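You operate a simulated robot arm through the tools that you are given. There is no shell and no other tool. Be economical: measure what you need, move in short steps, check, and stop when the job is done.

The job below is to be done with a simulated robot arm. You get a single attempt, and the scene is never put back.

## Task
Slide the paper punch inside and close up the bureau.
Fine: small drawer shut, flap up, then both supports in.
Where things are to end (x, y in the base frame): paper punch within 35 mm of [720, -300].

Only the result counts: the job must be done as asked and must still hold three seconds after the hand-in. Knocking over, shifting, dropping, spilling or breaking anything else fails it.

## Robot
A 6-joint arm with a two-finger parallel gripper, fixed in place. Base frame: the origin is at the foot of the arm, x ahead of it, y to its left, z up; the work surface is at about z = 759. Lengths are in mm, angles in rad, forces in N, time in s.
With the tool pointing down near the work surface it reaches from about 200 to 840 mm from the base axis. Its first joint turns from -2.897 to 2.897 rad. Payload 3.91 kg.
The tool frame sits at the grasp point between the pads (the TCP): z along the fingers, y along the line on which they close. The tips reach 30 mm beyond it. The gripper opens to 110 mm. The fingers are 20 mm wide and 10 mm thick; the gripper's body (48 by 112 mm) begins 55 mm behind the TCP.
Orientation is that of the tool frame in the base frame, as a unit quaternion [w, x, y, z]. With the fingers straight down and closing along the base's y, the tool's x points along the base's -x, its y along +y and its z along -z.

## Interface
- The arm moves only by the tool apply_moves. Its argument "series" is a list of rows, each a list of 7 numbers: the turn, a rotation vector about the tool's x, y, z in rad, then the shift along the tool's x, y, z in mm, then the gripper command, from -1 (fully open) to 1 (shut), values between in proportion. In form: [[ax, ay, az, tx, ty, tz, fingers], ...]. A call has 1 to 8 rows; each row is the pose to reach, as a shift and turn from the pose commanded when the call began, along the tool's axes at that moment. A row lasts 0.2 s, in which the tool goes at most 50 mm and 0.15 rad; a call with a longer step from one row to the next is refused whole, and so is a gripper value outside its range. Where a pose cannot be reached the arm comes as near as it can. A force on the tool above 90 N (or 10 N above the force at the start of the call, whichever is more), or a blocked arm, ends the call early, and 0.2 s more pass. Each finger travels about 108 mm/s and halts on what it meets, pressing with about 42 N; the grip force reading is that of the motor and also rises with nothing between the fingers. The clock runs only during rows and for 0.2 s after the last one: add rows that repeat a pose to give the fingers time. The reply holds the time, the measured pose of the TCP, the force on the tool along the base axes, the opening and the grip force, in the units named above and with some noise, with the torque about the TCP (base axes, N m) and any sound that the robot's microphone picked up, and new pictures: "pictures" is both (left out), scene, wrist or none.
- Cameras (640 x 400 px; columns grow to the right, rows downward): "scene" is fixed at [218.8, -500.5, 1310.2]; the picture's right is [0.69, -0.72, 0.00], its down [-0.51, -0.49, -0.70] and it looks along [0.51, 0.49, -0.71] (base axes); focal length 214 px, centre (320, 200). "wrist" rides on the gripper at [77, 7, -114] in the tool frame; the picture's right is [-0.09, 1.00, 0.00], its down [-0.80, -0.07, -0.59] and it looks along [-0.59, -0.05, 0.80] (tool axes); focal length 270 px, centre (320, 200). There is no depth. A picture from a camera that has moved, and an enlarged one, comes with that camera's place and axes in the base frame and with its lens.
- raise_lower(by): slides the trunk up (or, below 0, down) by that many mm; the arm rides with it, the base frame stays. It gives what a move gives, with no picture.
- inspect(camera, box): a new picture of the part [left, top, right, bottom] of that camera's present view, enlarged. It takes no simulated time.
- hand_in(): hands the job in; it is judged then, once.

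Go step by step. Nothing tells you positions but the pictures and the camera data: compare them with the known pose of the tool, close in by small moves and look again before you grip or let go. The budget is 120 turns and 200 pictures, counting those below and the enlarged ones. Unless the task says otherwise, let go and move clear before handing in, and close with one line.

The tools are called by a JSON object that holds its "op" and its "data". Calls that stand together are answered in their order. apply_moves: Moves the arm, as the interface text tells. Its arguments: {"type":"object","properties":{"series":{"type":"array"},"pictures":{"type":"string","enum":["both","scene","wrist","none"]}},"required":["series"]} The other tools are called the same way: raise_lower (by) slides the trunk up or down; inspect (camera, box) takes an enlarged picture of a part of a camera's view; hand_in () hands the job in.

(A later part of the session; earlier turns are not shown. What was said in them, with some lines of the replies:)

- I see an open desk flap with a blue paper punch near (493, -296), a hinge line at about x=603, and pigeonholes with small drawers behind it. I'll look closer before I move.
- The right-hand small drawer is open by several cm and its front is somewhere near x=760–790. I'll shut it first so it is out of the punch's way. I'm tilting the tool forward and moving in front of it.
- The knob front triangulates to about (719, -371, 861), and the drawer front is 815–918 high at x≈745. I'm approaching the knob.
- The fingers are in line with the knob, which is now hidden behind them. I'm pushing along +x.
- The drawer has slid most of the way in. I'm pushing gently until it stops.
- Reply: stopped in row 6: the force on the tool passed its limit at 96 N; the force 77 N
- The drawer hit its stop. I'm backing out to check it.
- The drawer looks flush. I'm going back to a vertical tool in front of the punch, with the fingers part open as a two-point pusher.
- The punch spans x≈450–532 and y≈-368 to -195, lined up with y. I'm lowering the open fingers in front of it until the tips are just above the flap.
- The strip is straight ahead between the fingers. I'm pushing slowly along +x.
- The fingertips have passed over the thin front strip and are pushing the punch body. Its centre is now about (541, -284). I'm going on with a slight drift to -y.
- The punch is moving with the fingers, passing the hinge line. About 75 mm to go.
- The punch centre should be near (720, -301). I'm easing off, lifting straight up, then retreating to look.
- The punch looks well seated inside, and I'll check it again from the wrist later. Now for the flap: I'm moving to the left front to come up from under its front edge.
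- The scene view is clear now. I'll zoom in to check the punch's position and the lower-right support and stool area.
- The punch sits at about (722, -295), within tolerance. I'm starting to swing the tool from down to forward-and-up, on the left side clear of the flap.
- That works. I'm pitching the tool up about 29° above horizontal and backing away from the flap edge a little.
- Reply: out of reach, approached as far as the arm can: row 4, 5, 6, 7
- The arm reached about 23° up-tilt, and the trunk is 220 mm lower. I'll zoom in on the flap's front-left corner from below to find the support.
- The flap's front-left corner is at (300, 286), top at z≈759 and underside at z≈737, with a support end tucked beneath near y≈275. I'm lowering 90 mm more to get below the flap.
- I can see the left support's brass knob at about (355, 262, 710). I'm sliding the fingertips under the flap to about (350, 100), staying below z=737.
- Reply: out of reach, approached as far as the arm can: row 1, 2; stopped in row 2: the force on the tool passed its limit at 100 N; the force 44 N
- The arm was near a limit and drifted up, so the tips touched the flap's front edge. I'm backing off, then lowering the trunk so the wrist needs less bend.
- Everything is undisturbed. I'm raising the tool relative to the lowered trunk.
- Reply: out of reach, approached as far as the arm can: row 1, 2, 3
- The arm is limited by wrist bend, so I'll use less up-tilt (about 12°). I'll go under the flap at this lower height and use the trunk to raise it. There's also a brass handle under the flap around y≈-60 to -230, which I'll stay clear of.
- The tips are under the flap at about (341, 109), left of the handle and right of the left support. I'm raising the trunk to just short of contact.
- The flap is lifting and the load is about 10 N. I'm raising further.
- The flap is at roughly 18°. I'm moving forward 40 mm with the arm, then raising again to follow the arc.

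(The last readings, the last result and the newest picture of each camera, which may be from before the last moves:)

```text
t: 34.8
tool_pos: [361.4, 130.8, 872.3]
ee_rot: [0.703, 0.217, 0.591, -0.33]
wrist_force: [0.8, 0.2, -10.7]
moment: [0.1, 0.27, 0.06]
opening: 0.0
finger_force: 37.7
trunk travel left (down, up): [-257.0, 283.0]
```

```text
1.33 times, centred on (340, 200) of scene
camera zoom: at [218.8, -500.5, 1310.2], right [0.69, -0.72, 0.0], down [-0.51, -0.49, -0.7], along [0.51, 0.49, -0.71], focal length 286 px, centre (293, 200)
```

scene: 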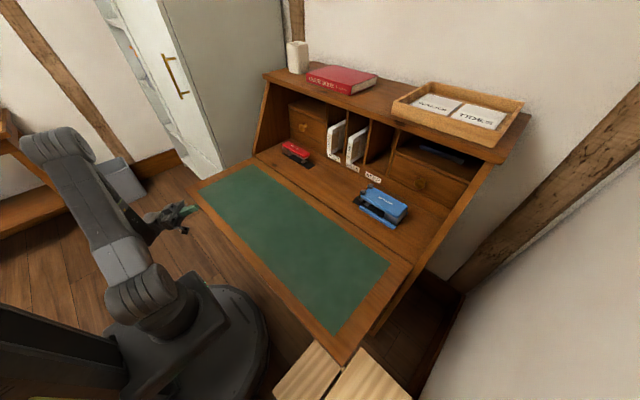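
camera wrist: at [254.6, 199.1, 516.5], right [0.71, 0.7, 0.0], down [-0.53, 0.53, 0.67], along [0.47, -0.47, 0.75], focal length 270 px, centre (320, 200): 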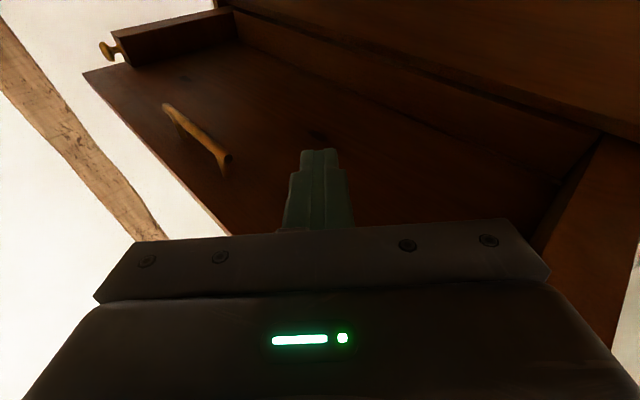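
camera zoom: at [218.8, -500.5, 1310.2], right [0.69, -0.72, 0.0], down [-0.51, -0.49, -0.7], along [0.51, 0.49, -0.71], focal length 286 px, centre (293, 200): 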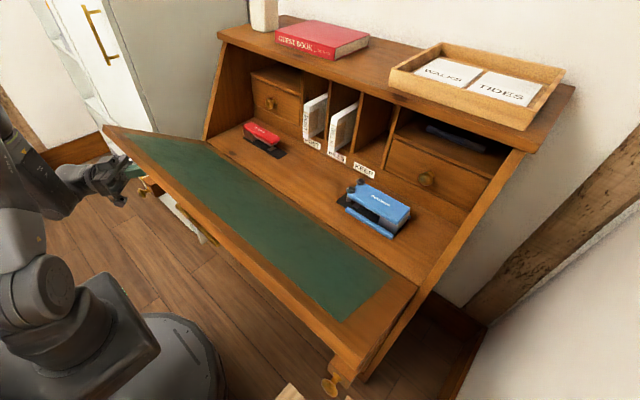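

The flap is at about 35°, and both support knobs are now visible under the ends. I'm continuing the arc.

{"op": "apply_moves", "data": {"series": [[0, 0, 0, 1.9, 16.2, 15.5, 1], [0, 0, 0, 3.8, 32.4, 31, 1]], "pictures": "none"}}

{"op": "raise_lower", "data": {"by": 50}}

{"op": "apply_moves", "data": {"series": [[0, 0, 0, 1.7, 14.4, 13.8, 1], [0, 0, 0, 3.4, 28.8, 27.6, 1]]}}

```text
t: 35.4
tool_pos: [403.9, 130.4, 872.6]
ee_rot: [0.704, 0.216, 0.592, -0.328]
wrist_force: [-21.4, 4.8, -3.8]
moment: [-0.01, -0.25, -0.15]
opening: 0.1
finger_force: 38.0
trunk travel left (down, up): [-257.0, 283.0]
```

```text
t: 36.3
tool_pos: [406.4, 130.2, 923.2]
ee_rot: [0.704, 0.217, 0.592, -0.328]
wrist_force: [-0.6, 0.1, -6.2]
moment: [0.11, 0.14, 0.04]
opening: 0.2
finger_force: 37.7
trunk travel left (down, up): [-307.0, 233.0]
```

```text
t: 36.9
tool_pos: [443.4, 130.0, 923.3]
ee_rot: [0.704, 0.217, 0.591, -0.329]
wrist_force: [-23.2, 5.4, 3.9]
moment: [-0.12, -0.48, -0.19]
opening: 0.1
finger_force: 37.3
trunk travel left (down, up): [-307.0, 233.0]
camera wrist: at [377.6, 198.4, 822.8], right [0.71, 0.7, 0.0], down [-0.53, 0.53, 0.66], along [0.47, -0.47, 0.75], focal length 270 px, centre (320, 200)
```

scene: 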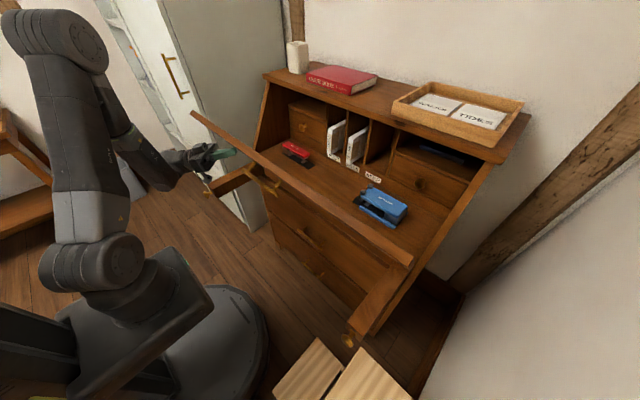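
wrist: 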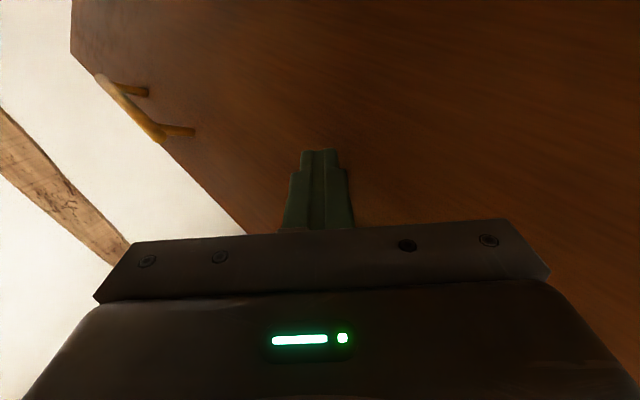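

The flap is near 57°. I'm continuing up and forward.

{"op": "raise_lower", "data": {"by": 45}}

{"op": "apply_moves", "data": {"series": [[0, 0, 0, 1.3, 10.8, 10.3, 1], [0, 0, 0, 2.6, 21.6, 20.6, 1], [0, 0, 0, 3.8, 32.4, 31, 1], [0, 0, 0, 5.1, 43.2, 41.4, 1]]}}

```text
t: 37.7
tool_pos: [445.6, 130.4, 967.7]
ee_rot: [0.703, 0.218, 0.591, -0.329]
wrist_force: [-0.4, 0.0, 0.1]
moment: [0.01, -0.03, 0.0]
opening: 0.0
finger_force: 38.1
trunk travel left (down, up): [-352.0, 188.0]
```

```text
t: 38.7
tool_pos: [503.8, 130.1, 967.8]
ee_rot: [0.704, 0.217, 0.591, -0.329]
wrist_force: [-17.6, 2.6, 10.0]
moment: [-0.1, -0.52, -0.15]
opening: 0.3
finger_force: 37.4
trunk travel left (down, up): [-352.0, 188.0]
camera wrist: at [438.1, 198.1, 867.3], right [0.71, 0.7, 0.0], down [-0.53, 0.53, 0.66], along [0.47, -0.47, 0.75], focal length 270 px, centre (320, 200)
```

scene: 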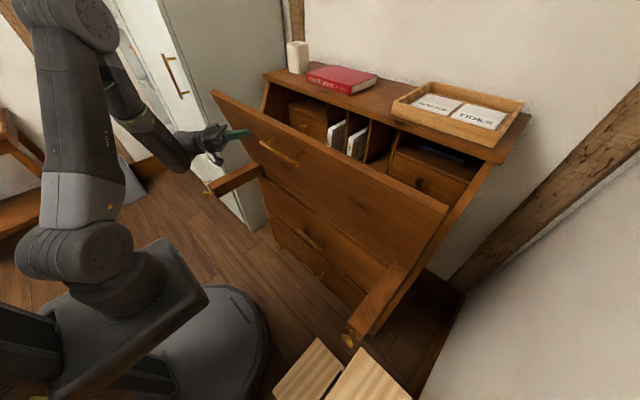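
wrist: 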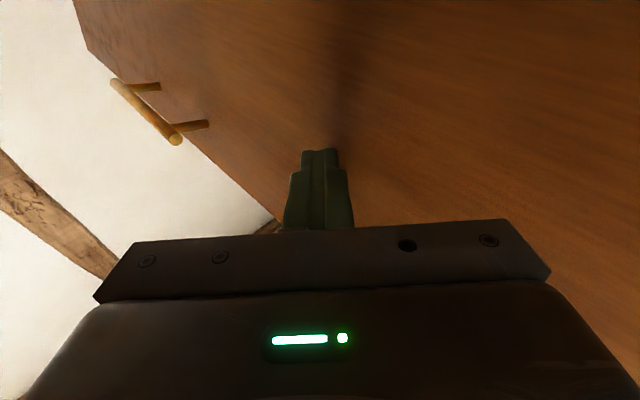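

About 75°. I'm pushing straight forward slowly to take the flap past vertical.

{"op": "apply_moves", "data": {"series": [[0, 0, 0, 1, 8.6, 8.3, 1], [0, 0, 0, 2, 17.3, 16.6, 1], [0, 0, 0, 3, 26, 24.8, 1], [0, 0, 0, 4, 34.6, 33.1, 1], [0, 0, 0, 5, 43.2, 41.4, 1], [0, 0, 0, 6, 51.8, 49.7, 1], [0, 0, 0, 7, 60.5, 58, 1], [0, 0, 0, 8, 69, 66.2, 1]]}}

```text
t: 40.5
tool_pos: [599.9, 128.8, 966.7]
ee_rot: [0.703, 0.216, 0.592, -0.329]
wrist_force: [-8.6, 0.0, 14.0]
moment: [-0.21, -0.38, -0.17]
opening: 0.0
finger_force: 37.3
trunk travel left (down, up): [-352.0, 188.0]
camera wrist: at [534.2, 197.8, 866.6], right [0.71, 0.7, 0.0], down [-0.53, 0.53, 0.67], along [0.47, -0.47, 0.75], focal length 270 px, centre (320, 200)
```

scene: 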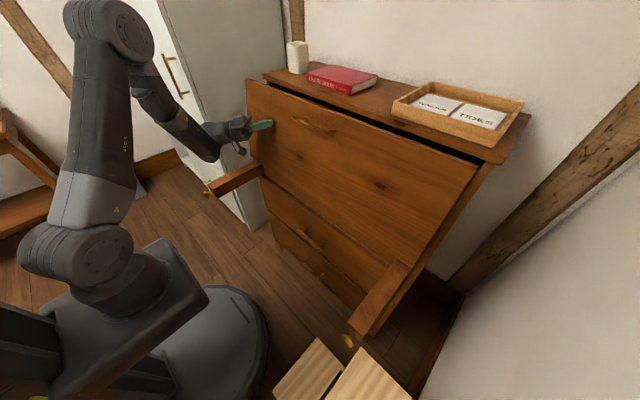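
wrist: 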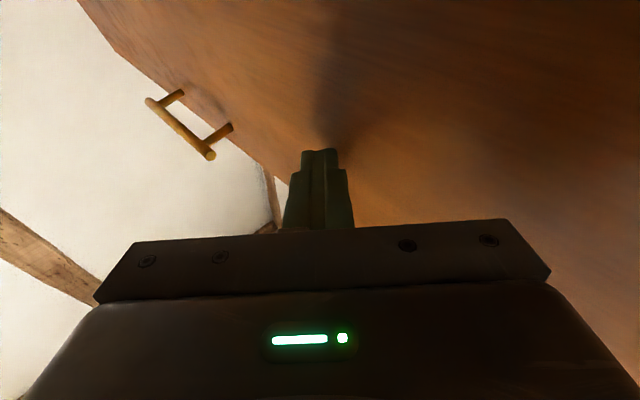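

The flap is past vertical and almost shut. I'm continuing until it seats.

{"op": "apply_moves", "data": {"series": [[0, 0, 0, 1, 8.6, 8.3, 1], [0, 0, 0, 2, 17.3, 16.6, 1], [0, 0, 0, 3, 26, 24.8, 1], [0, 0, 0, 4, 34.6, 33.1, 1], [0, 0, 0, 5, 43.2, 41.4, 1], [0, 0, 0, 6, 51.8, 49.7, 1], [0, 0, 0, 7, 60.5, 58, 1]]}}

```text
t: 42.1
tool_pos: [668.4, 130.4, 965.5]
ee_rot: [0.701, 0.215, 0.591, -0.336]
wrist_force: [-65.9, 9.1, 3.4]
moment: [-0.02, 0.13, -0.79]
opening: 0.0
finger_force: 37.8
trunk travel left (down, up): [-352.0, 188.0]
stopped in row 7: the force on the tool passed its limit at 106 N (the readings are from after the stop); the commanded pose is now the measured one
camera wrist: at [601.7, 198.8, 866.2], right [0.72, 0.7, -0.01], down [-0.52, 0.54, 0.66], along [0.47, -0.47, 0.75], focal length 270 px, centre (320, 200)
```

scene: 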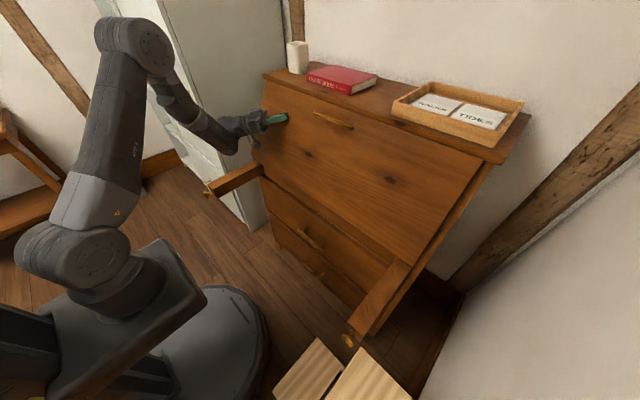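
wrist: 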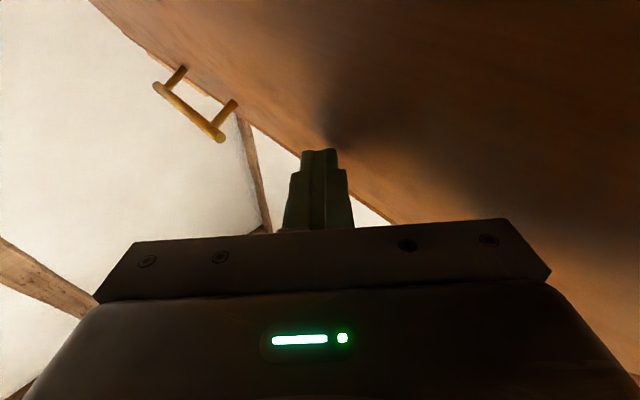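

The flap has seated. I'm backing straight off to check that it stays shut.

{"op": "apply_moves", "data": {"series": [[0, 0, 0, -2, -17, -16, 1], [0, 0, 0, -4, -36, -34, 1], [0, 0, 0, -6, -58, -55, 1], [0, 0, 0, -9, -80, -76, 1], [0, 0, 0, -12, -101, -96, 1]], "pictures": "none"}}

{"op": "inspect", "data": {"camera": "scene", "box": [180, 50, 540, 275]}}

{"op": "inspect", "data": {"camera": "scene", "box": [160, 130, 320, 230]}}

{"op": "inspect", "data": {"camera": "scene", "box": [260, 240, 500, 390]}}

```text
t: 43.3
tool_pos: [536.5, 130.2, 964.2]
ee_rot: [0.699, 0.216, 0.595, -0.334]
wrist_force: [-0.5, 0.5, -0.4]
moment: [0.0, 0.03, 0.02]
opening: 0.0
finger_force: 37.7
trunk travel left (down, up): [-352.0, 188.0]
```

```text
1.78 times, centred on (360, 162) of scene
camera zoom: at [218.8, -500.5, 1310.2], right [0.69, -0.72, 0.0], down [-0.51, -0.49, -0.7], along [0.51, 0.49, -0.71], focal length 381 px, centre (249, 267)
```

zoom: 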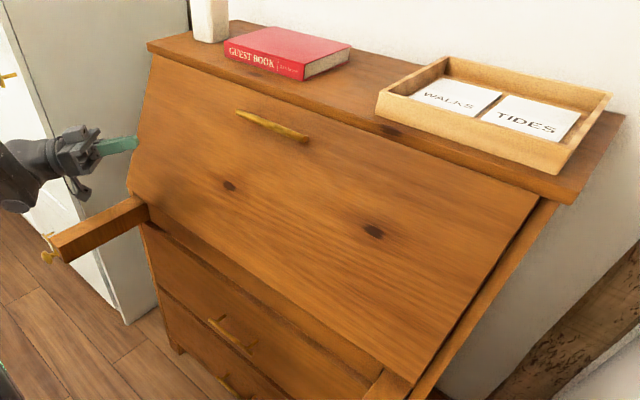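

```text
4.00 times, centred on (240, 180) of scene
camera zoom: at [218.8, -500.5, 1310.2], right [0.69, -0.72, 0.0], down [-0.51, -0.49, -0.7], along [0.51, 0.49, -0.71], focal length 858 px, centre (640, 280)
```

zoom: 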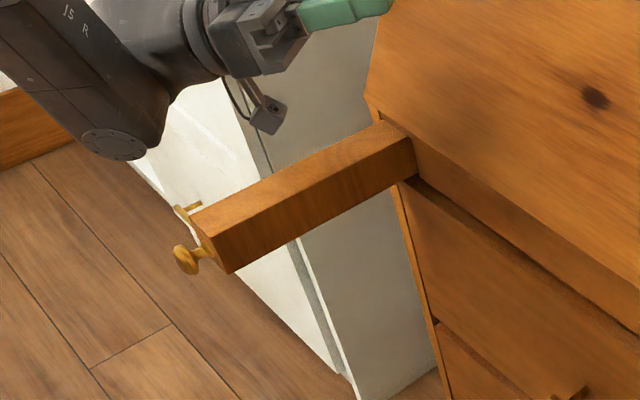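

```text
2.67 times, centred on (380, 315) of scene
camera zoom: at [218.8, -500.5, 1310.2], right [0.69, -0.72, 0.0], down [-0.51, -0.49, -0.7], along [0.51, 0.49, -0.71], focal length 572 px, centre (160, -107)
```

zoom: 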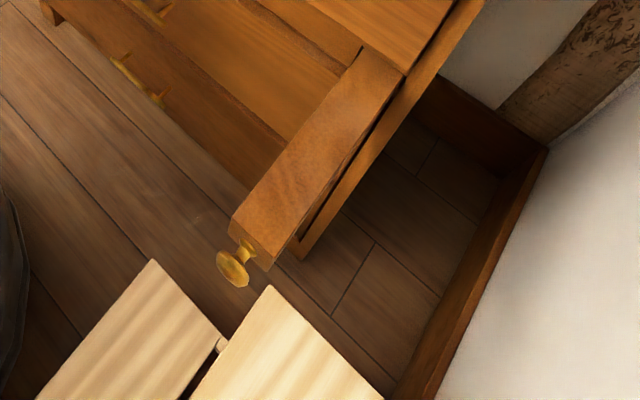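

The flap is shut, and both supports are still out. The left knob is at about (351, 262, 712) with the bar end near x=377. I'm turning the tool back to vertical, in front of the left support.

{"op": "apply_moves", "data": {"series": [[0, 0.145, 0, 4, -6.6, -18, 1], [0, 0.29, 0, 9, -13.2, -36, 1], [0, 0.435, 0, 17, -20, -54, 1], [0, 0.58, 0, 27, -26.4, -72, 1], [0, 0.725, 0, 37, -33, -90, 1], [0, 0.87, 0, 47, -40, -108, 1], [0, 1.015, 0, 57, -46, -126, 1], [0, 1.16, 0, 67, -53, -145, 1]], "pictures": "none"}}

```text
t: 45.1
tool_pos: [403.3, 181.9, 873.1]
ee_rot: [0.258, 0.363, 0.881, -0.162]
wrist_force: [-0.3, 0.0, 0.9]
moment: [0.0, -0.01, 0.0]
opening: 0.0
finger_force: 37.4
trunk travel left (down, up): [-352.0, 188.0]
```

I'm finishing the turn to straight down, above and in front of the left knob.

{"op": "apply_moves", "data": {"series": [[-0.048, 0.077, -0.108, 17, -2.5, -7.7, 1], [-0.096, 0.153, -0.216, 34, -5, -15.4, 1], [-0.144, 0.23, -0.324, 51, -7.5, -23, 1], [-0.193, 0.307, -0.431, 68.5, -10, -30.7, 1], [-0.241, 0.384, -0.539, 86, -12.5, -38.4, 1], [-0.289, 0.46, -0.647, 103, -15, -46, 1], [-0.337, 0.537, -0.755, 120, -17.5, -53.8, 1]]}}

```text
t: 46.7
tool_pos: [299.2, 259.9, 850.0]
ee_rot: [0.0, 0.001, 1.0, -0.001]
wrist_force: [-0.7, 1.0, 0.3]
moment: [0.0, -0.02, -0.02]
opening: 0.1
finger_force: 38.3
trunk travel left (down, up): [-352.0, 188.0]
camera wrist: at [223.8, 267.7, 965.1], right [0.09, 1.0, 0.0], down [0.8, -0.07, 0.6], along [0.59, -0.05, -0.8], focal length 270 px, centre (320, 200)
```

scene: 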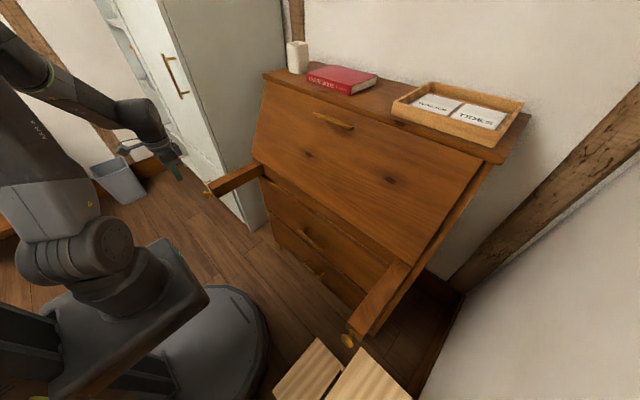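
wrist: 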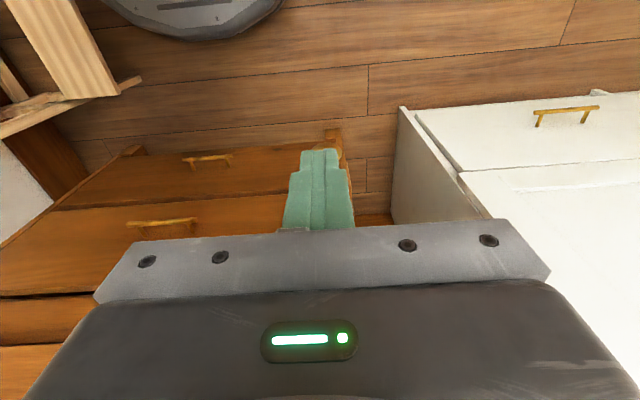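

Cross-checked from two views, the left knob is at (351, 262, 708). The tall cabinet to the left is well clear. I'm lowering the closed fingers in front of the knob.

{"op": "apply_moves", "data": {"series": [[0, 0, 0, 0, 1, 40, 1], [0, 0, 0, 0, 2, 80, 1], [0, 0, 0, 0, 2, 120, 1], [0, 0, 0, 0, 2, 152, 1]]}}

```text
t: 47.7
tool_pos: [301.5, 263.5, 699.1]
ee_rot: [0.001, 0.001, 1.0, 0.0]
wrist_force: [0.0, 0.3, 0.0]
moment: [0.03, 0.02, 0.05]
opening: 0.0
finger_force: 38.1
trunk travel left (down, up): [-352.0, 188.0]
camera wrist: at [224.2, 270.3, 813.3], right [0.09, 1.0, 0.0], down [0.8, -0.07, 0.6], along [0.59, -0.05, -0.8], focal length 270 px, centre (320, 200)
```

scene: 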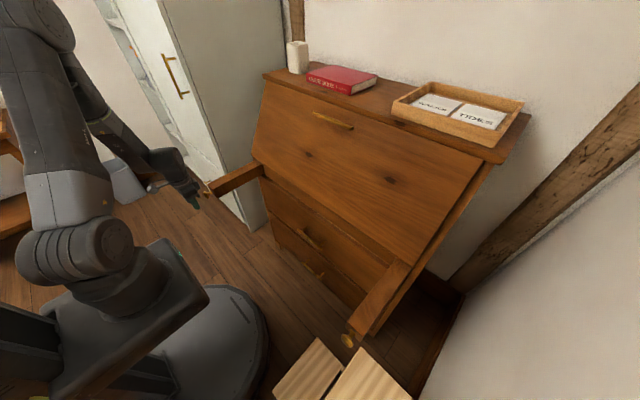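
wrist: 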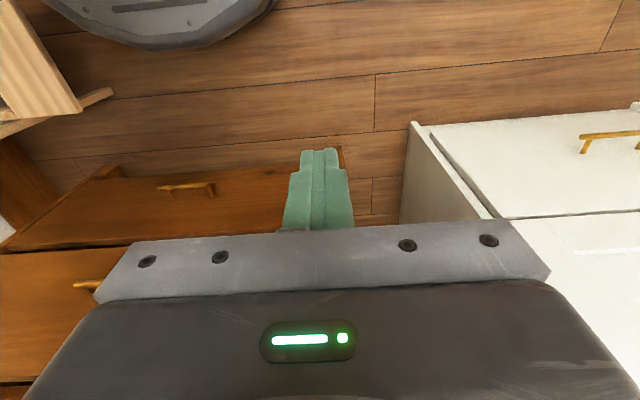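

Everything lines up. I'm pushing along +x slowly.

{"op": "apply_moves", "data": {"series": [[0, 0, 0, -16, 0, 0, 1], [0, 0, 0, -32, 0, 0, 1], [0, 0, 0, -44, 0, 0, 1], [0, 0, 0, -56, 0, 0, 1], [0, 0, 0, -70, 0, 0, 1], [0, 0, 0, -84, 0, 0, 1], [0, 0, 0, -98, 0, 0, 1], [0, 0, 0, -112, 0, 0, 1]], "pictures": "none"}}

{"op": "inspect", "data": {"camera": "scene", "box": [160, 130, 320, 230]}}

```text
t: 49.5
tool_pos: [413.0, 262.3, 700.3]
ee_rot: [0.002, 0.001, 1.0, 0.0]
wrist_force: [-0.6, -0.8, -1.2]
moment: [0.0, 0.0, -0.02]
opening: 0.0
finger_force: 37.9
trunk travel left (down, up): [-352.0, 188.0]
```

```text
4.00 times, centred on (240, 180) of scene
camera zoom: at [218.8, -500.5, 1310.2], right [0.69, -0.72, 0.0], down [-0.51, -0.49, -0.7], along [0.51, 0.49, -0.71], focal length 858 px, centre (640, 280)
```

zoom: 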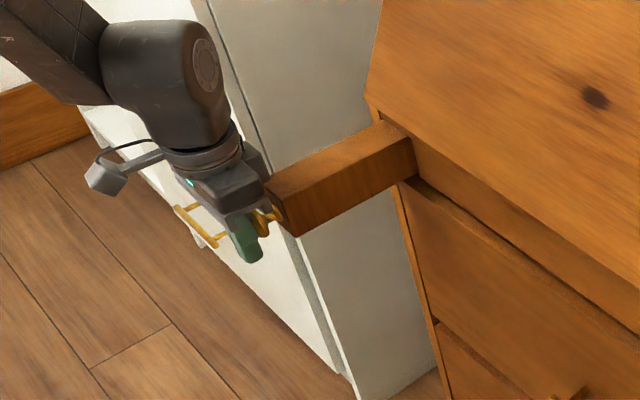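

The support is sliding in smoothly. I'm continuing.

{"op": "apply_moves", "data": {"series": [[0, 0, 0, -13, 0, 0, 1], [0, 0, 0, -26, 0, 0, 1], [0, 0, 0, -39, 0, 0, 1], [0, 0, 0, -52, 0, 0, 1], [0, 0, 0, -65, 0, 0, 1], [0, 0, 0, -78, 0, 0, 1], [0, 0, 0, -91, 0, 0, 1], [0, 0, 0, -104, 0, 0, 1]]}}

```text
t: 51.3
tool_pos: [516.7, 260.6, 698.4]
ee_rot: [0.002, 0.001, 1.0, 0.001]
wrist_force: [-0.5, -0.7, 0.6]
moment: [-0.02, 0.06, 0.01]
opening: 0.0
finger_force: 37.7
trunk travel left (down, up): [-352.0, 188.0]
camera wrist: at [441.0, 268.7, 813.1], right [0.09, 1.0, 0.0], down [0.8, -0.07, 0.6], along [0.59, -0.05, -0.8], focal length 270 px, centre (320, 200)
```

scene: 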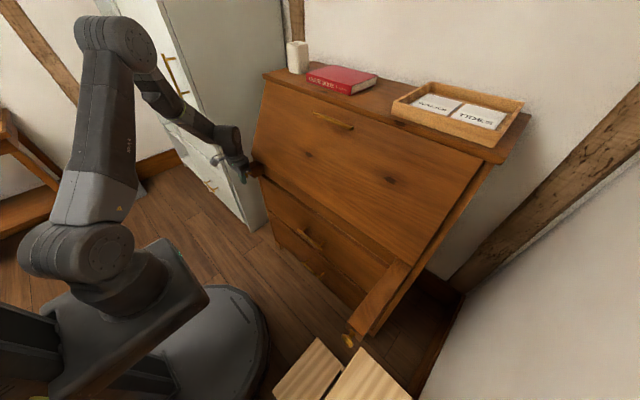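
wrist: 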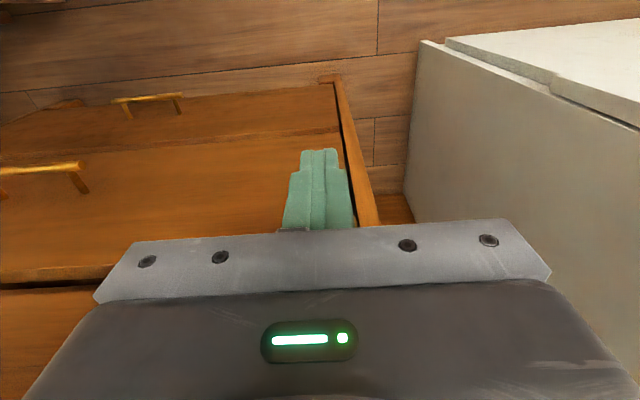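

About 60 mm is left, but the gripper body would come close to the flap's foot. I'm backing off slightly and tilting the tool so only the fingertips lead.

{"op": "apply_moves", "data": {"series": [[0, 0, 0, 25, 1, 0, 1], [0, -0.14, 0, 38, 1, -10, 1], [0, -0.28, 0, 38, 1, -20, 1], [0, -0.42, 0, 38, 1, -28, 1], [0, -0.52, 0, 38, 1, -32, 1]]}}

{"op": "inspect", "data": {"camera": "scene", "box": [200, 130, 320, 205]}}

```text
t: 52.5
tool_pos: [478.0, 262.3, 731.0]
ee_rot: [0.257, 0.004, 0.967, -0.001]
wrist_force: [-1.0, 0.3, 0.1]
moment: [-0.04, -0.03, -0.04]
opening: 0.1
finger_force: 38.3
out of reach, approached as far as the arm can: row 4
trunk travel left (down, up): [-352.0, 188.0]
camera wrist: at [355.6, 271.0, 791.1], right [0.09, 1.0, 0.04], down [0.4, -0.07, 0.91], along [0.91, -0.06, -0.4], focal length 270 px, centre (320, 200)
```

scene: 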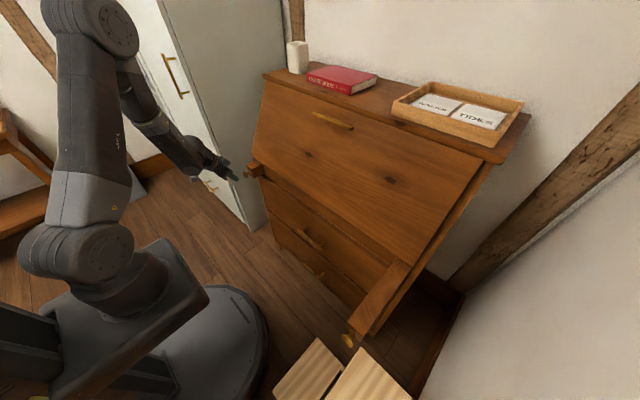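
wrist: 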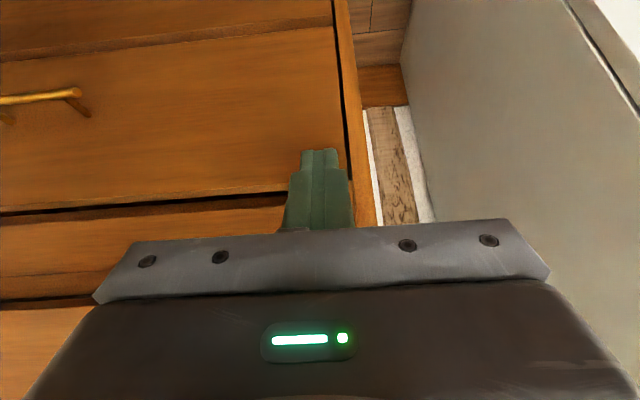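

```text
5.33 times, centred on (260, 168) of scene
camera zoom: at [218.8, -500.5, 1310.2], right [0.69, -0.72, 0.0], down [-0.51, -0.49, -0.7], along [0.51, 0.49, -0.71], focal length 1144 px, centre (640, 373)
```

zoom: 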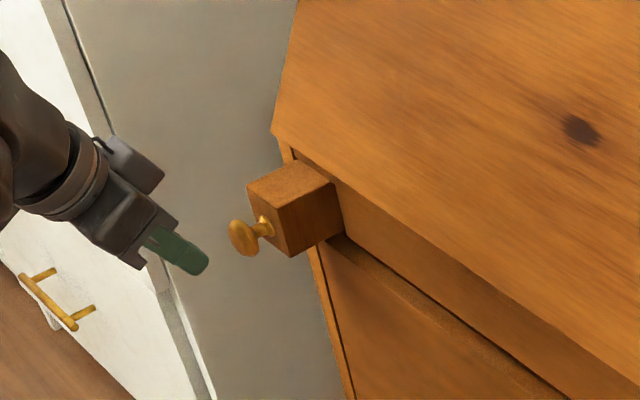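

The bar stands about 50 mm proud and the fingertips face the knob. I'm pushing until it seats.

{"op": "apply_moves", "data": {"series": [[0, 0, 0, -12, 0, 6.9, 1], [0, 0, 0, -24, 0, 13.8, 1], [0, 0, 0, -35, 0, 20, 1], [0, 0, 0, -45, 0, 25.8, 1], [0, 0, 0, -55, 0, 31.5, 1], [0, 0, 0, -64, 0, 36.6, 1], [0, 0, 0, -72, 0, 41.2, 1], [0, 0, 0, -80, 0, 45.8, 1]]}}

{"op": "inspect", "data": {"camera": "scene", "box": [200, 130, 320, 205]}}

```text
t: 54.3
tool_pos: [558.8, 263.7, 731.4]
ee_rot: [0.255, -0.003, 0.967, -0.001]
wrist_force: [-89.9, -1.4, 14.6]
moment: [1.2, 1.57, -0.04]
opening: 0.1
finger_force: 37.8
trunk travel left (down, up): [-352.0, 188.0]
camera wrist: at [436.2, 269.5, 792.6], right [0.07, 1.0, 0.04], down [0.41, -0.07, 0.91], along [0.91, -0.05, -0.41], focal length 270 px, centre (320, 200)
```

scene: 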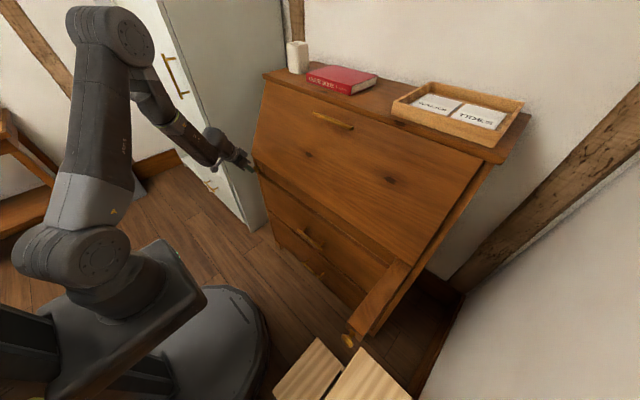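
wrist: 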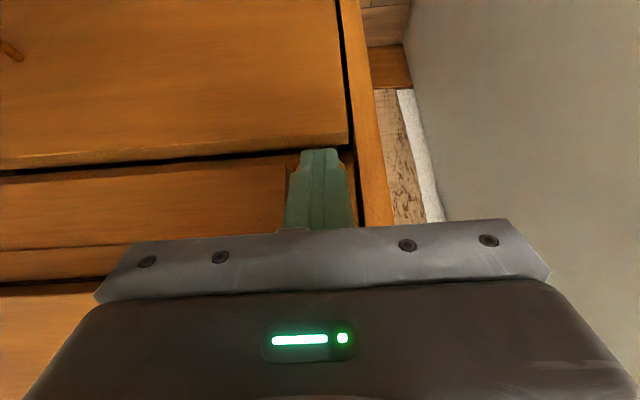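

```text
5.33 times, centred on (260, 168) of scene
camera zoom: at [218.8, -500.5, 1310.2], right [0.69, -0.72, 0.0], down [-0.51, -0.49, -0.7], along [0.51, 0.49, -0.71], focal length 1144 px, centre (640, 373)
```

zoom: 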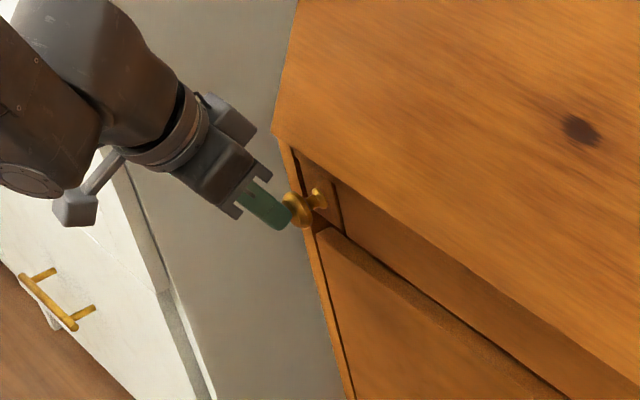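

The left support is flush and seated. I'm backing off and up, then crossing to the right support, whose knob is at about (353, -461, 708).

{"op": "apply_moves", "data": {"series": [[0, 0, 0, 21.7, 0, -12.4, 1], [0, 0, 0, 47.1, 0, -38.5, 1], [0, 0, 0, 74.4, 0, -71.4, 1], [0, 0, 0, 89.9, 0, -114.8, 1], [0, 0, 0, 98.5, 0, -160, 1], [0, 0, 0, 109.7, 0, -201, 1]], "pictures": "none"}}

{"op": "apply_moves", "data": {"series": [[0, 0, 0, 0, -48, 0, 1], [0, 0, 0, 0, -96, 0, 1], [0, 0, 0, 0, -144, 0, 1], [0, 0, 0, 0, -192, 0, 1], [0, 0, 0, 0, -240, 0, 1], [0, 0, 0, 0, -288, 0, 1], [0, 0, 0, 0, -336, 0, 1], [0, 0, 0, 0, -384, 0, 1]], "pictures": "scene"}}

```text
t: 55.7
tool_pos: [375.3, 263.5, 850.6]
ee_rot: [0.257, 0.001, 0.966, 0.0]
wrist_force: [0.0, -0.2, 0.3]
moment: [0.01, 0.0, -0.01]
opening: 0.0
finger_force: 37.4
trunk travel left (down, up): [-352.0, 188.0]
```

```text
t: 57.5
tool_pos: [374.8, -112.0, 849.5]
ee_rot: [0.248, 0.091, 0.964, 0.033]
wrist_force: [-2.6, -6.1, 0.7]
moment: [0.45, -0.16, 0.26]
opening: 0.0
finger_force: 38.2
out of reach, approached as far as the arm can: row 5, 6, 7
trunk travel left (down, up): [-352.0, 188.0]
```

scene: 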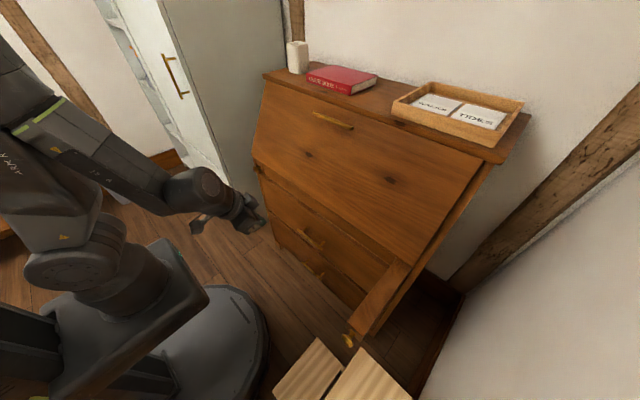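

The arm is passing its tight central region. I'll let it settle and go on toward the right.

{"op": "apply_moves", "data": {"series": [[0, 0, 0, 0, 0, 0, 1], [0, 0, 0, 0, 0, 0, 1]], "pictures": "none"}}

```text
t: 58.1
tool_pos: [372.3, -122.0, 849.4]
ee_rot: [0.259, 0.001, 0.966, 0.0]
wrist_force: [-0.1, -0.1, -0.3]
moment: [0.01, -0.05, 0.02]
opening: 0.0
finger_force: 37.9
trunk travel left (down, up): [-352.0, 188.0]
```

{"op": "apply_moves", "data": {"series": [[0, 0, 0, 0, -43, 0, 1], [0, 0, 0, 0, -86, 0, 1], [0, 0, 0, 8, -129, -5, 1], [0, 0, 0, 19, -172, -11, 1], [0, 0, 0, 30, -214, -17, 1], [0, 0, 0, 41, -256, -24, 1], [0, 0, 0, 52, -298, -30, 1], [0, 0, 0, 62.5, -339, -35.8, 1]]}}

```text
t: 59.9
tool_pos: [300.7, -460.3, 850.9]
ee_rot: [0.258, 0.0, 0.966, -0.001]
wrist_force: [0.3, 0.4, -0.3]
moment: [-0.03, -0.02, -0.02]
opening: 0.2
finger_force: 37.7
trunk travel left (down, up): [-352.0, 188.0]
camera wrist: at [178.2, -454.0, 911.4], right [0.08, 1.0, 0.04], down [0.4, -0.07, 0.91], along [0.91, -0.05, -0.4], focal length 270 px, centre (320, 200)
```

scene: 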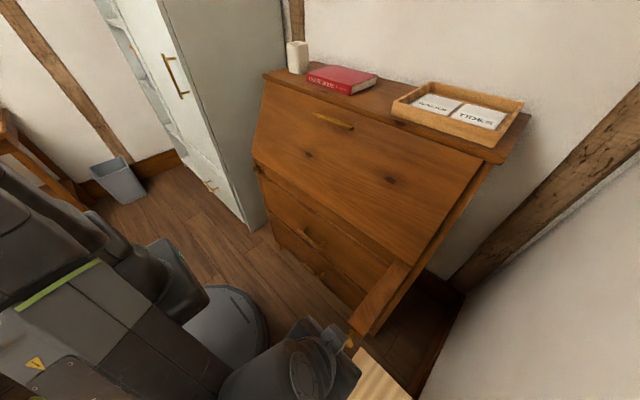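
wrist: 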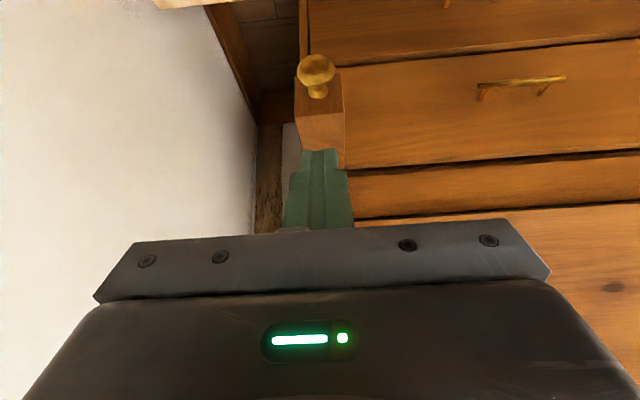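

The right knob is confirmed at (353, -462, 709), straight ahead and below. I'm lowering in front of it.

{"op": "apply_moves", "data": {"series": [[0, 0, 0, 20, -1, 35, 1], [0, 0, 0, 40, -2, 70, 1], [0, 0, 0, 59.6, -2, 104, 1]]}}

```text
t: 60.7
tool_pos: [301.1, -463.4, 731.3]
ee_rot: [0.258, 0.002, 0.966, 0.0]
wrist_force: [-0.3, -0.2, 0.0]
moment: [0.0, -0.01, 0.01]
opening: 0.1
finger_force: 37.3
trunk travel left (down, up): [-352.0, 188.0]
camera wrist: at [178.6, -455.0, 790.9], right [0.08, 1.0, 0.04], down [0.4, -0.07, 0.91], along [0.91, -0.05, -0.4], focal length 270 px, centre (320, 200)
```

scene: 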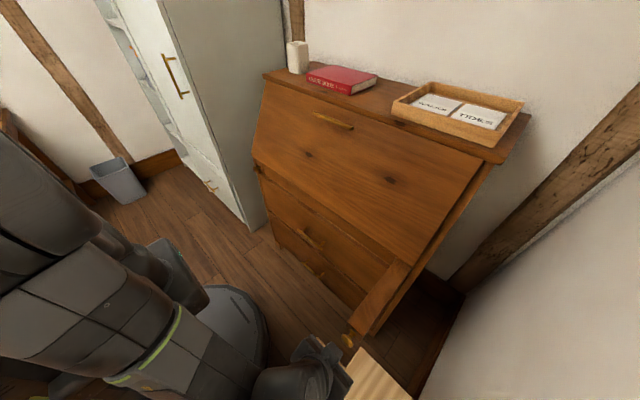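
wrist: 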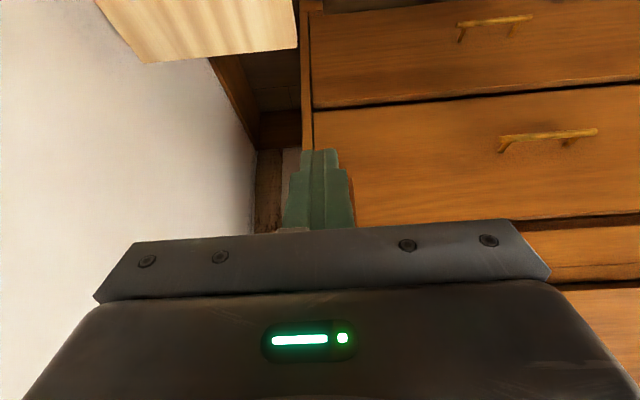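

I'm pushing the right support along +x.

{"op": "apply_moves", "data": {"series": [[0, 0, 0, -13, 0, 7.45, 1], [0, 0, 0, -24, 0, 13.75, 1], [0, 0, 0, -36, 0, 20.6, 1], [0, 0, 0, -49, 0, 28, 1], [0, 0, 0, -62, 0, 35.5, 1], [0, 0, 0, -75, 0, 43, 1], [0, 0, 0, -88, 0, 50.4, 1], [0, 0, 0, -101, 0, 57.8, 1]], "pictures": "scene"}}

```text
t: 62.5
tool_pos: [417.5, -462.0, 731.1]
ee_rot: [0.258, 0.002, 0.966, 0.0]
wrist_force: [0.3, 0.1, 1.1]
moment: [0.02, 0.0, 0.04]
opening: 0.2
finger_force: 37.4
trunk travel left (down, up): [-352.0, 188.0]
```

scene: 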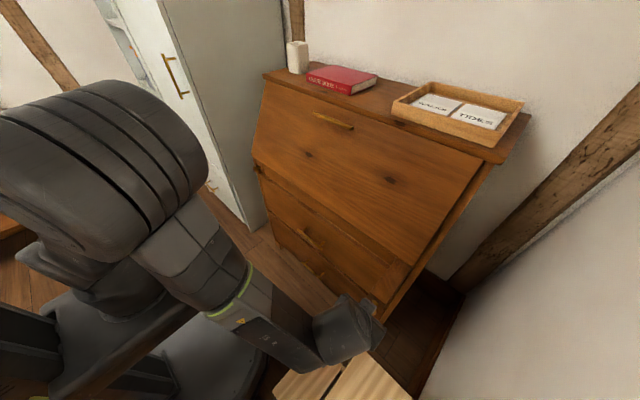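

It's moving in, so I'm continuing.

{"op": "apply_moves", "data": {"series": [[0, 0, 0, -12, 0, 6.9, 1], [0, 0, 0, -24, 0, 13.75, 1], [0, 0, 0, -36, 0, 20.6, 1], [0, 0, 0, -48, 0, 27.5, 1], [0, 0, 0, -60, 0, 34.4, 1], [0, 0, 0, -72, 0, 41.2, 1], [0, 0, 0, -84, 0, 48.1, 1], [0, 0, 0, -96, 0, 55, 1]]}}

```text
t: 64.3
tool_pos: [529.0, -461.7, 731.7]
ee_rot: [0.259, 0.002, 0.966, -0.001]
wrist_force: [0.2, -0.7, 0.0]
moment: [0.01, 0.0, -0.01]
opening: 0.0
finger_force: 37.4
trunk travel left (down, up): [-352.0, 188.0]
camera wrist: at [406.5, -454.7, 792.2], right [0.08, 1.0, 0.04], down [0.4, -0.07, 0.92], along [0.91, -0.05, -0.4], focal length 270 px, centre (320, 200)
```

scene: 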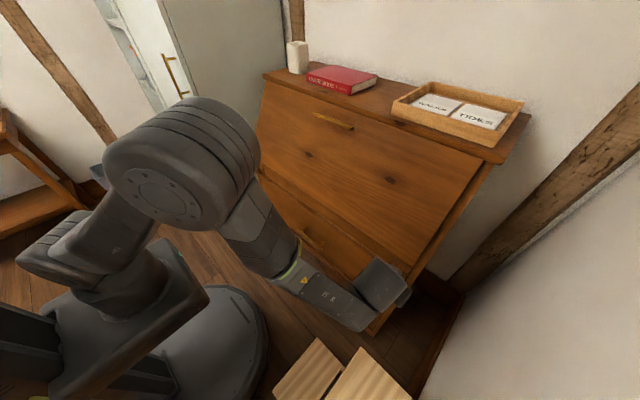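
wrist: 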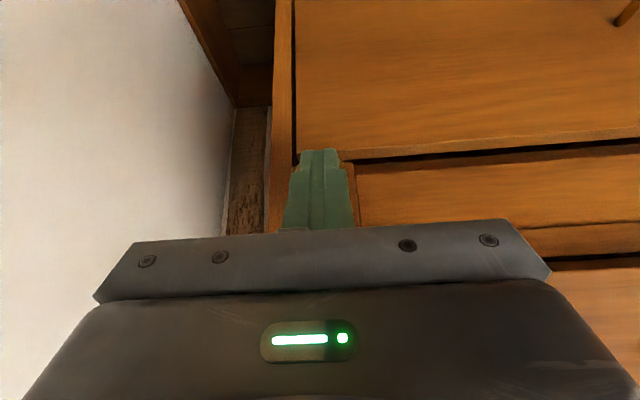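

Nearly in. I'm pressing the last ~30 mm until it seats.

{"op": "apply_moves", "data": {"series": [[0, 0, 0, -8, 0, 4.6, 1], [0, 0, 0, -15, 0, 8.6, 1], [0, 0, 0, -21, 0, 12, 1], [0, 0, 0, -26, 0, 14.9, 1], [0, 0, 0, -31, 0, 17.8, 1], [0, 0, 0, -36, 0, 20.6, 1]]}}

```text
t: 65.8
tool_pos: [558.0, -462.2, 731.2]
ee_rot: [0.256, 0.003, 0.967, 0.001]
wrist_force: [-77.2, -3.1, 26.7]
moment: [-0.01, 1.03, -0.07]
opening: 0.3
finger_force: 38.0
trunk travel left (down, up): [-352.0, 188.0]
stopped in row 6: the force on the tool passed its limit at 93 N (the readings are from after the stop); the commanded pose is now the measured one
camera wrist: at [435.8, -454.8, 792.8], right [0.08, 1.0, 0.05], down [0.4, -0.08, 0.91], along [0.91, -0.06, -0.41], focal length 270 px, centre (320, 200)
```

scene: 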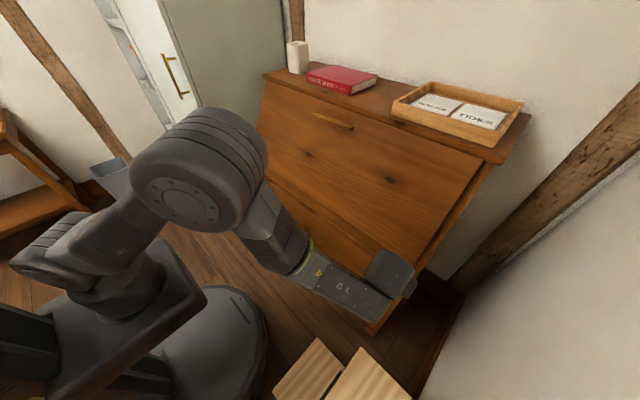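
wrist: 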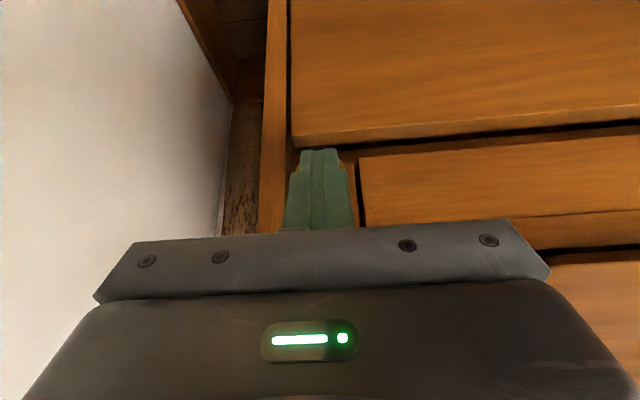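

It seated at the same depth as the left one. I'm retreating clear for a final check.

{"op": "apply_moves", "data": {"series": [[0, 0, 0, 21.7, 0, -12.4, 1], [0, 0, 0, 47.1, 0, -38.5, 1], [0, 0, 0, 74.4, 0, -71.4, 1], [0, 0, 0, 89.9, 0, -114.8, 1], [0, 0, 0, 98.5, 10, -158, 1], [0, 0, 0, 109.7, 50, -185, 1], [0, 0, 0, 130, 92, -200, 1]]}}

{"op": "inspect", "data": {"camera": "scene", "box": [200, 50, 560, 275]}}

{"op": "inspect", "data": {"camera": "wrist", "box": [160, 0, 480, 200]}}

```text
t: 67.4
tool_pos: [355.0, -367.0, 839.6]
ee_rot: [0.254, 0.0, 0.967, 0.002]
wrist_force: [0.0, -0.3, 0.1]
moment: [0.01, 0.0, 0.0]
opening: 0.0
finger_force: 37.9
trunk travel left (down, up): [-352.0, 188.0]
camera wrist: at [232.1, -360.9, 900.4], right [0.08, 1.0, 0.05], down [0.41, -0.08, 0.91], along [0.91, -0.05, -0.41], focal length 270 px, centre (320, 200)
```

scene: 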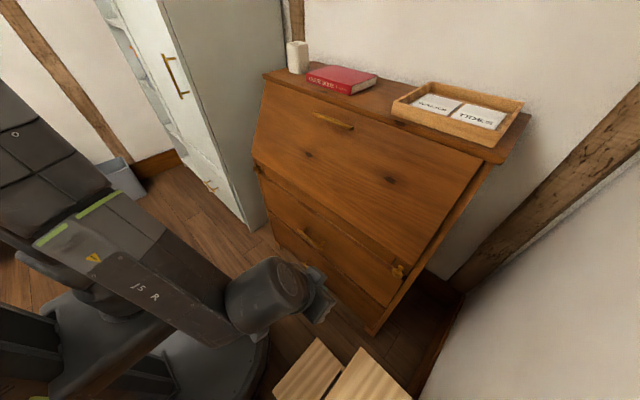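
wrist: 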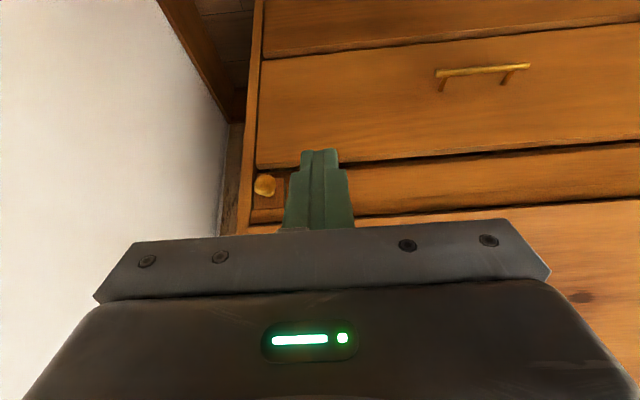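

```text
1.78 times, centred on (380, 162) of scene
camera zoom: at [218.8, -500.5, 1310.2], right [0.69, -0.72, 0.0], down [-0.51, -0.49, -0.7], along [0.51, 0.49, -0.71], focal length 381 px, centre (213, 267)
```

zoom: 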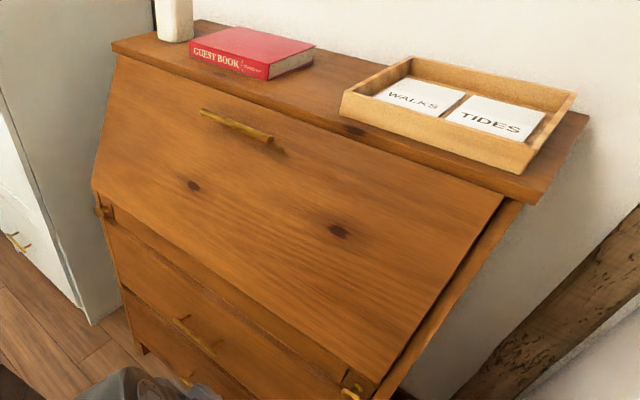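

```text
2.00 times, centred on (320, 100) of wrist
camera zoom: at [232.1, -360.9, 900.4], right [0.08, 1.0, 0.05], down [0.41, -0.08, 0.91], along [0.91, -0.05, -0.41], focal length 541 px, centre (320, 400)
```

zoom: 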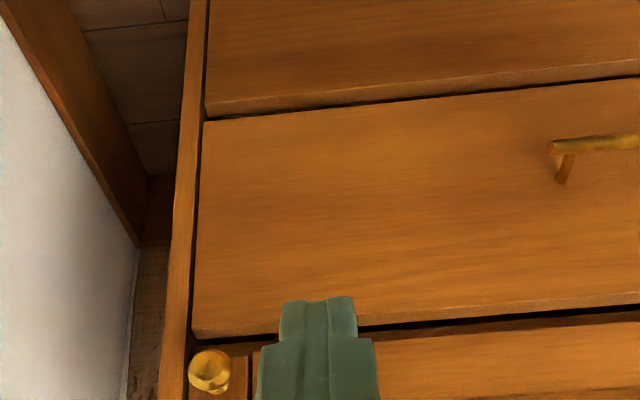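

Both supports look flush and the flap closed. One last close look at the flap's top corner and edge.

{"op": "inspect", "data": {"camera": "scene", "box": [380, 120, 540, 220]}}

{"op": "inspect", "data": {"camera": "scene", "box": [240, 60, 360, 135]}}

```text
4.00 times, centred on (460, 170) of scene
camera zoom: at [218.8, -500.5, 1310.2], right [0.69, -0.72, 0.0], down [-0.51, -0.49, -0.7], along [0.51, 0.49, -0.71], focal length 858 px, centre (-240, 320)
```

zoom: 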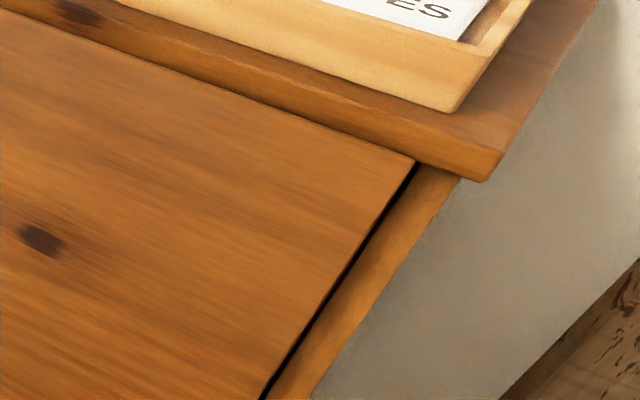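

```text
5.33 times, centred on (300, 98) of scene
camera zoom: at [218.8, -500.5, 1310.2], right [0.69, -0.72, 0.0], down [-0.51, -0.49, -0.7], along [0.51, 0.49, -0.71], focal length 1144 px, centre (427, 747)
```

zoom: 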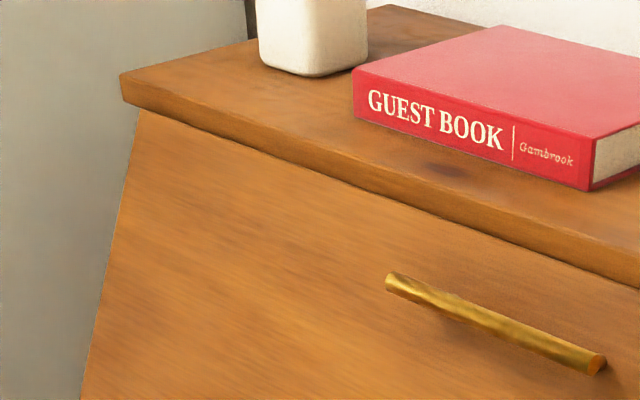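

The flap sits flush under the top, both supports are in, the items on top haven't moved and the arm is clear. I'm handing in.

{"op": "hand_in", "data": {}}

```text
The job is handed in.
```

I slid the paper punch inside, to about (722, -295) by my estimate from the pictures. The small drawer is shut, the flap is up, both supports are pushed in, and the job is handed in.
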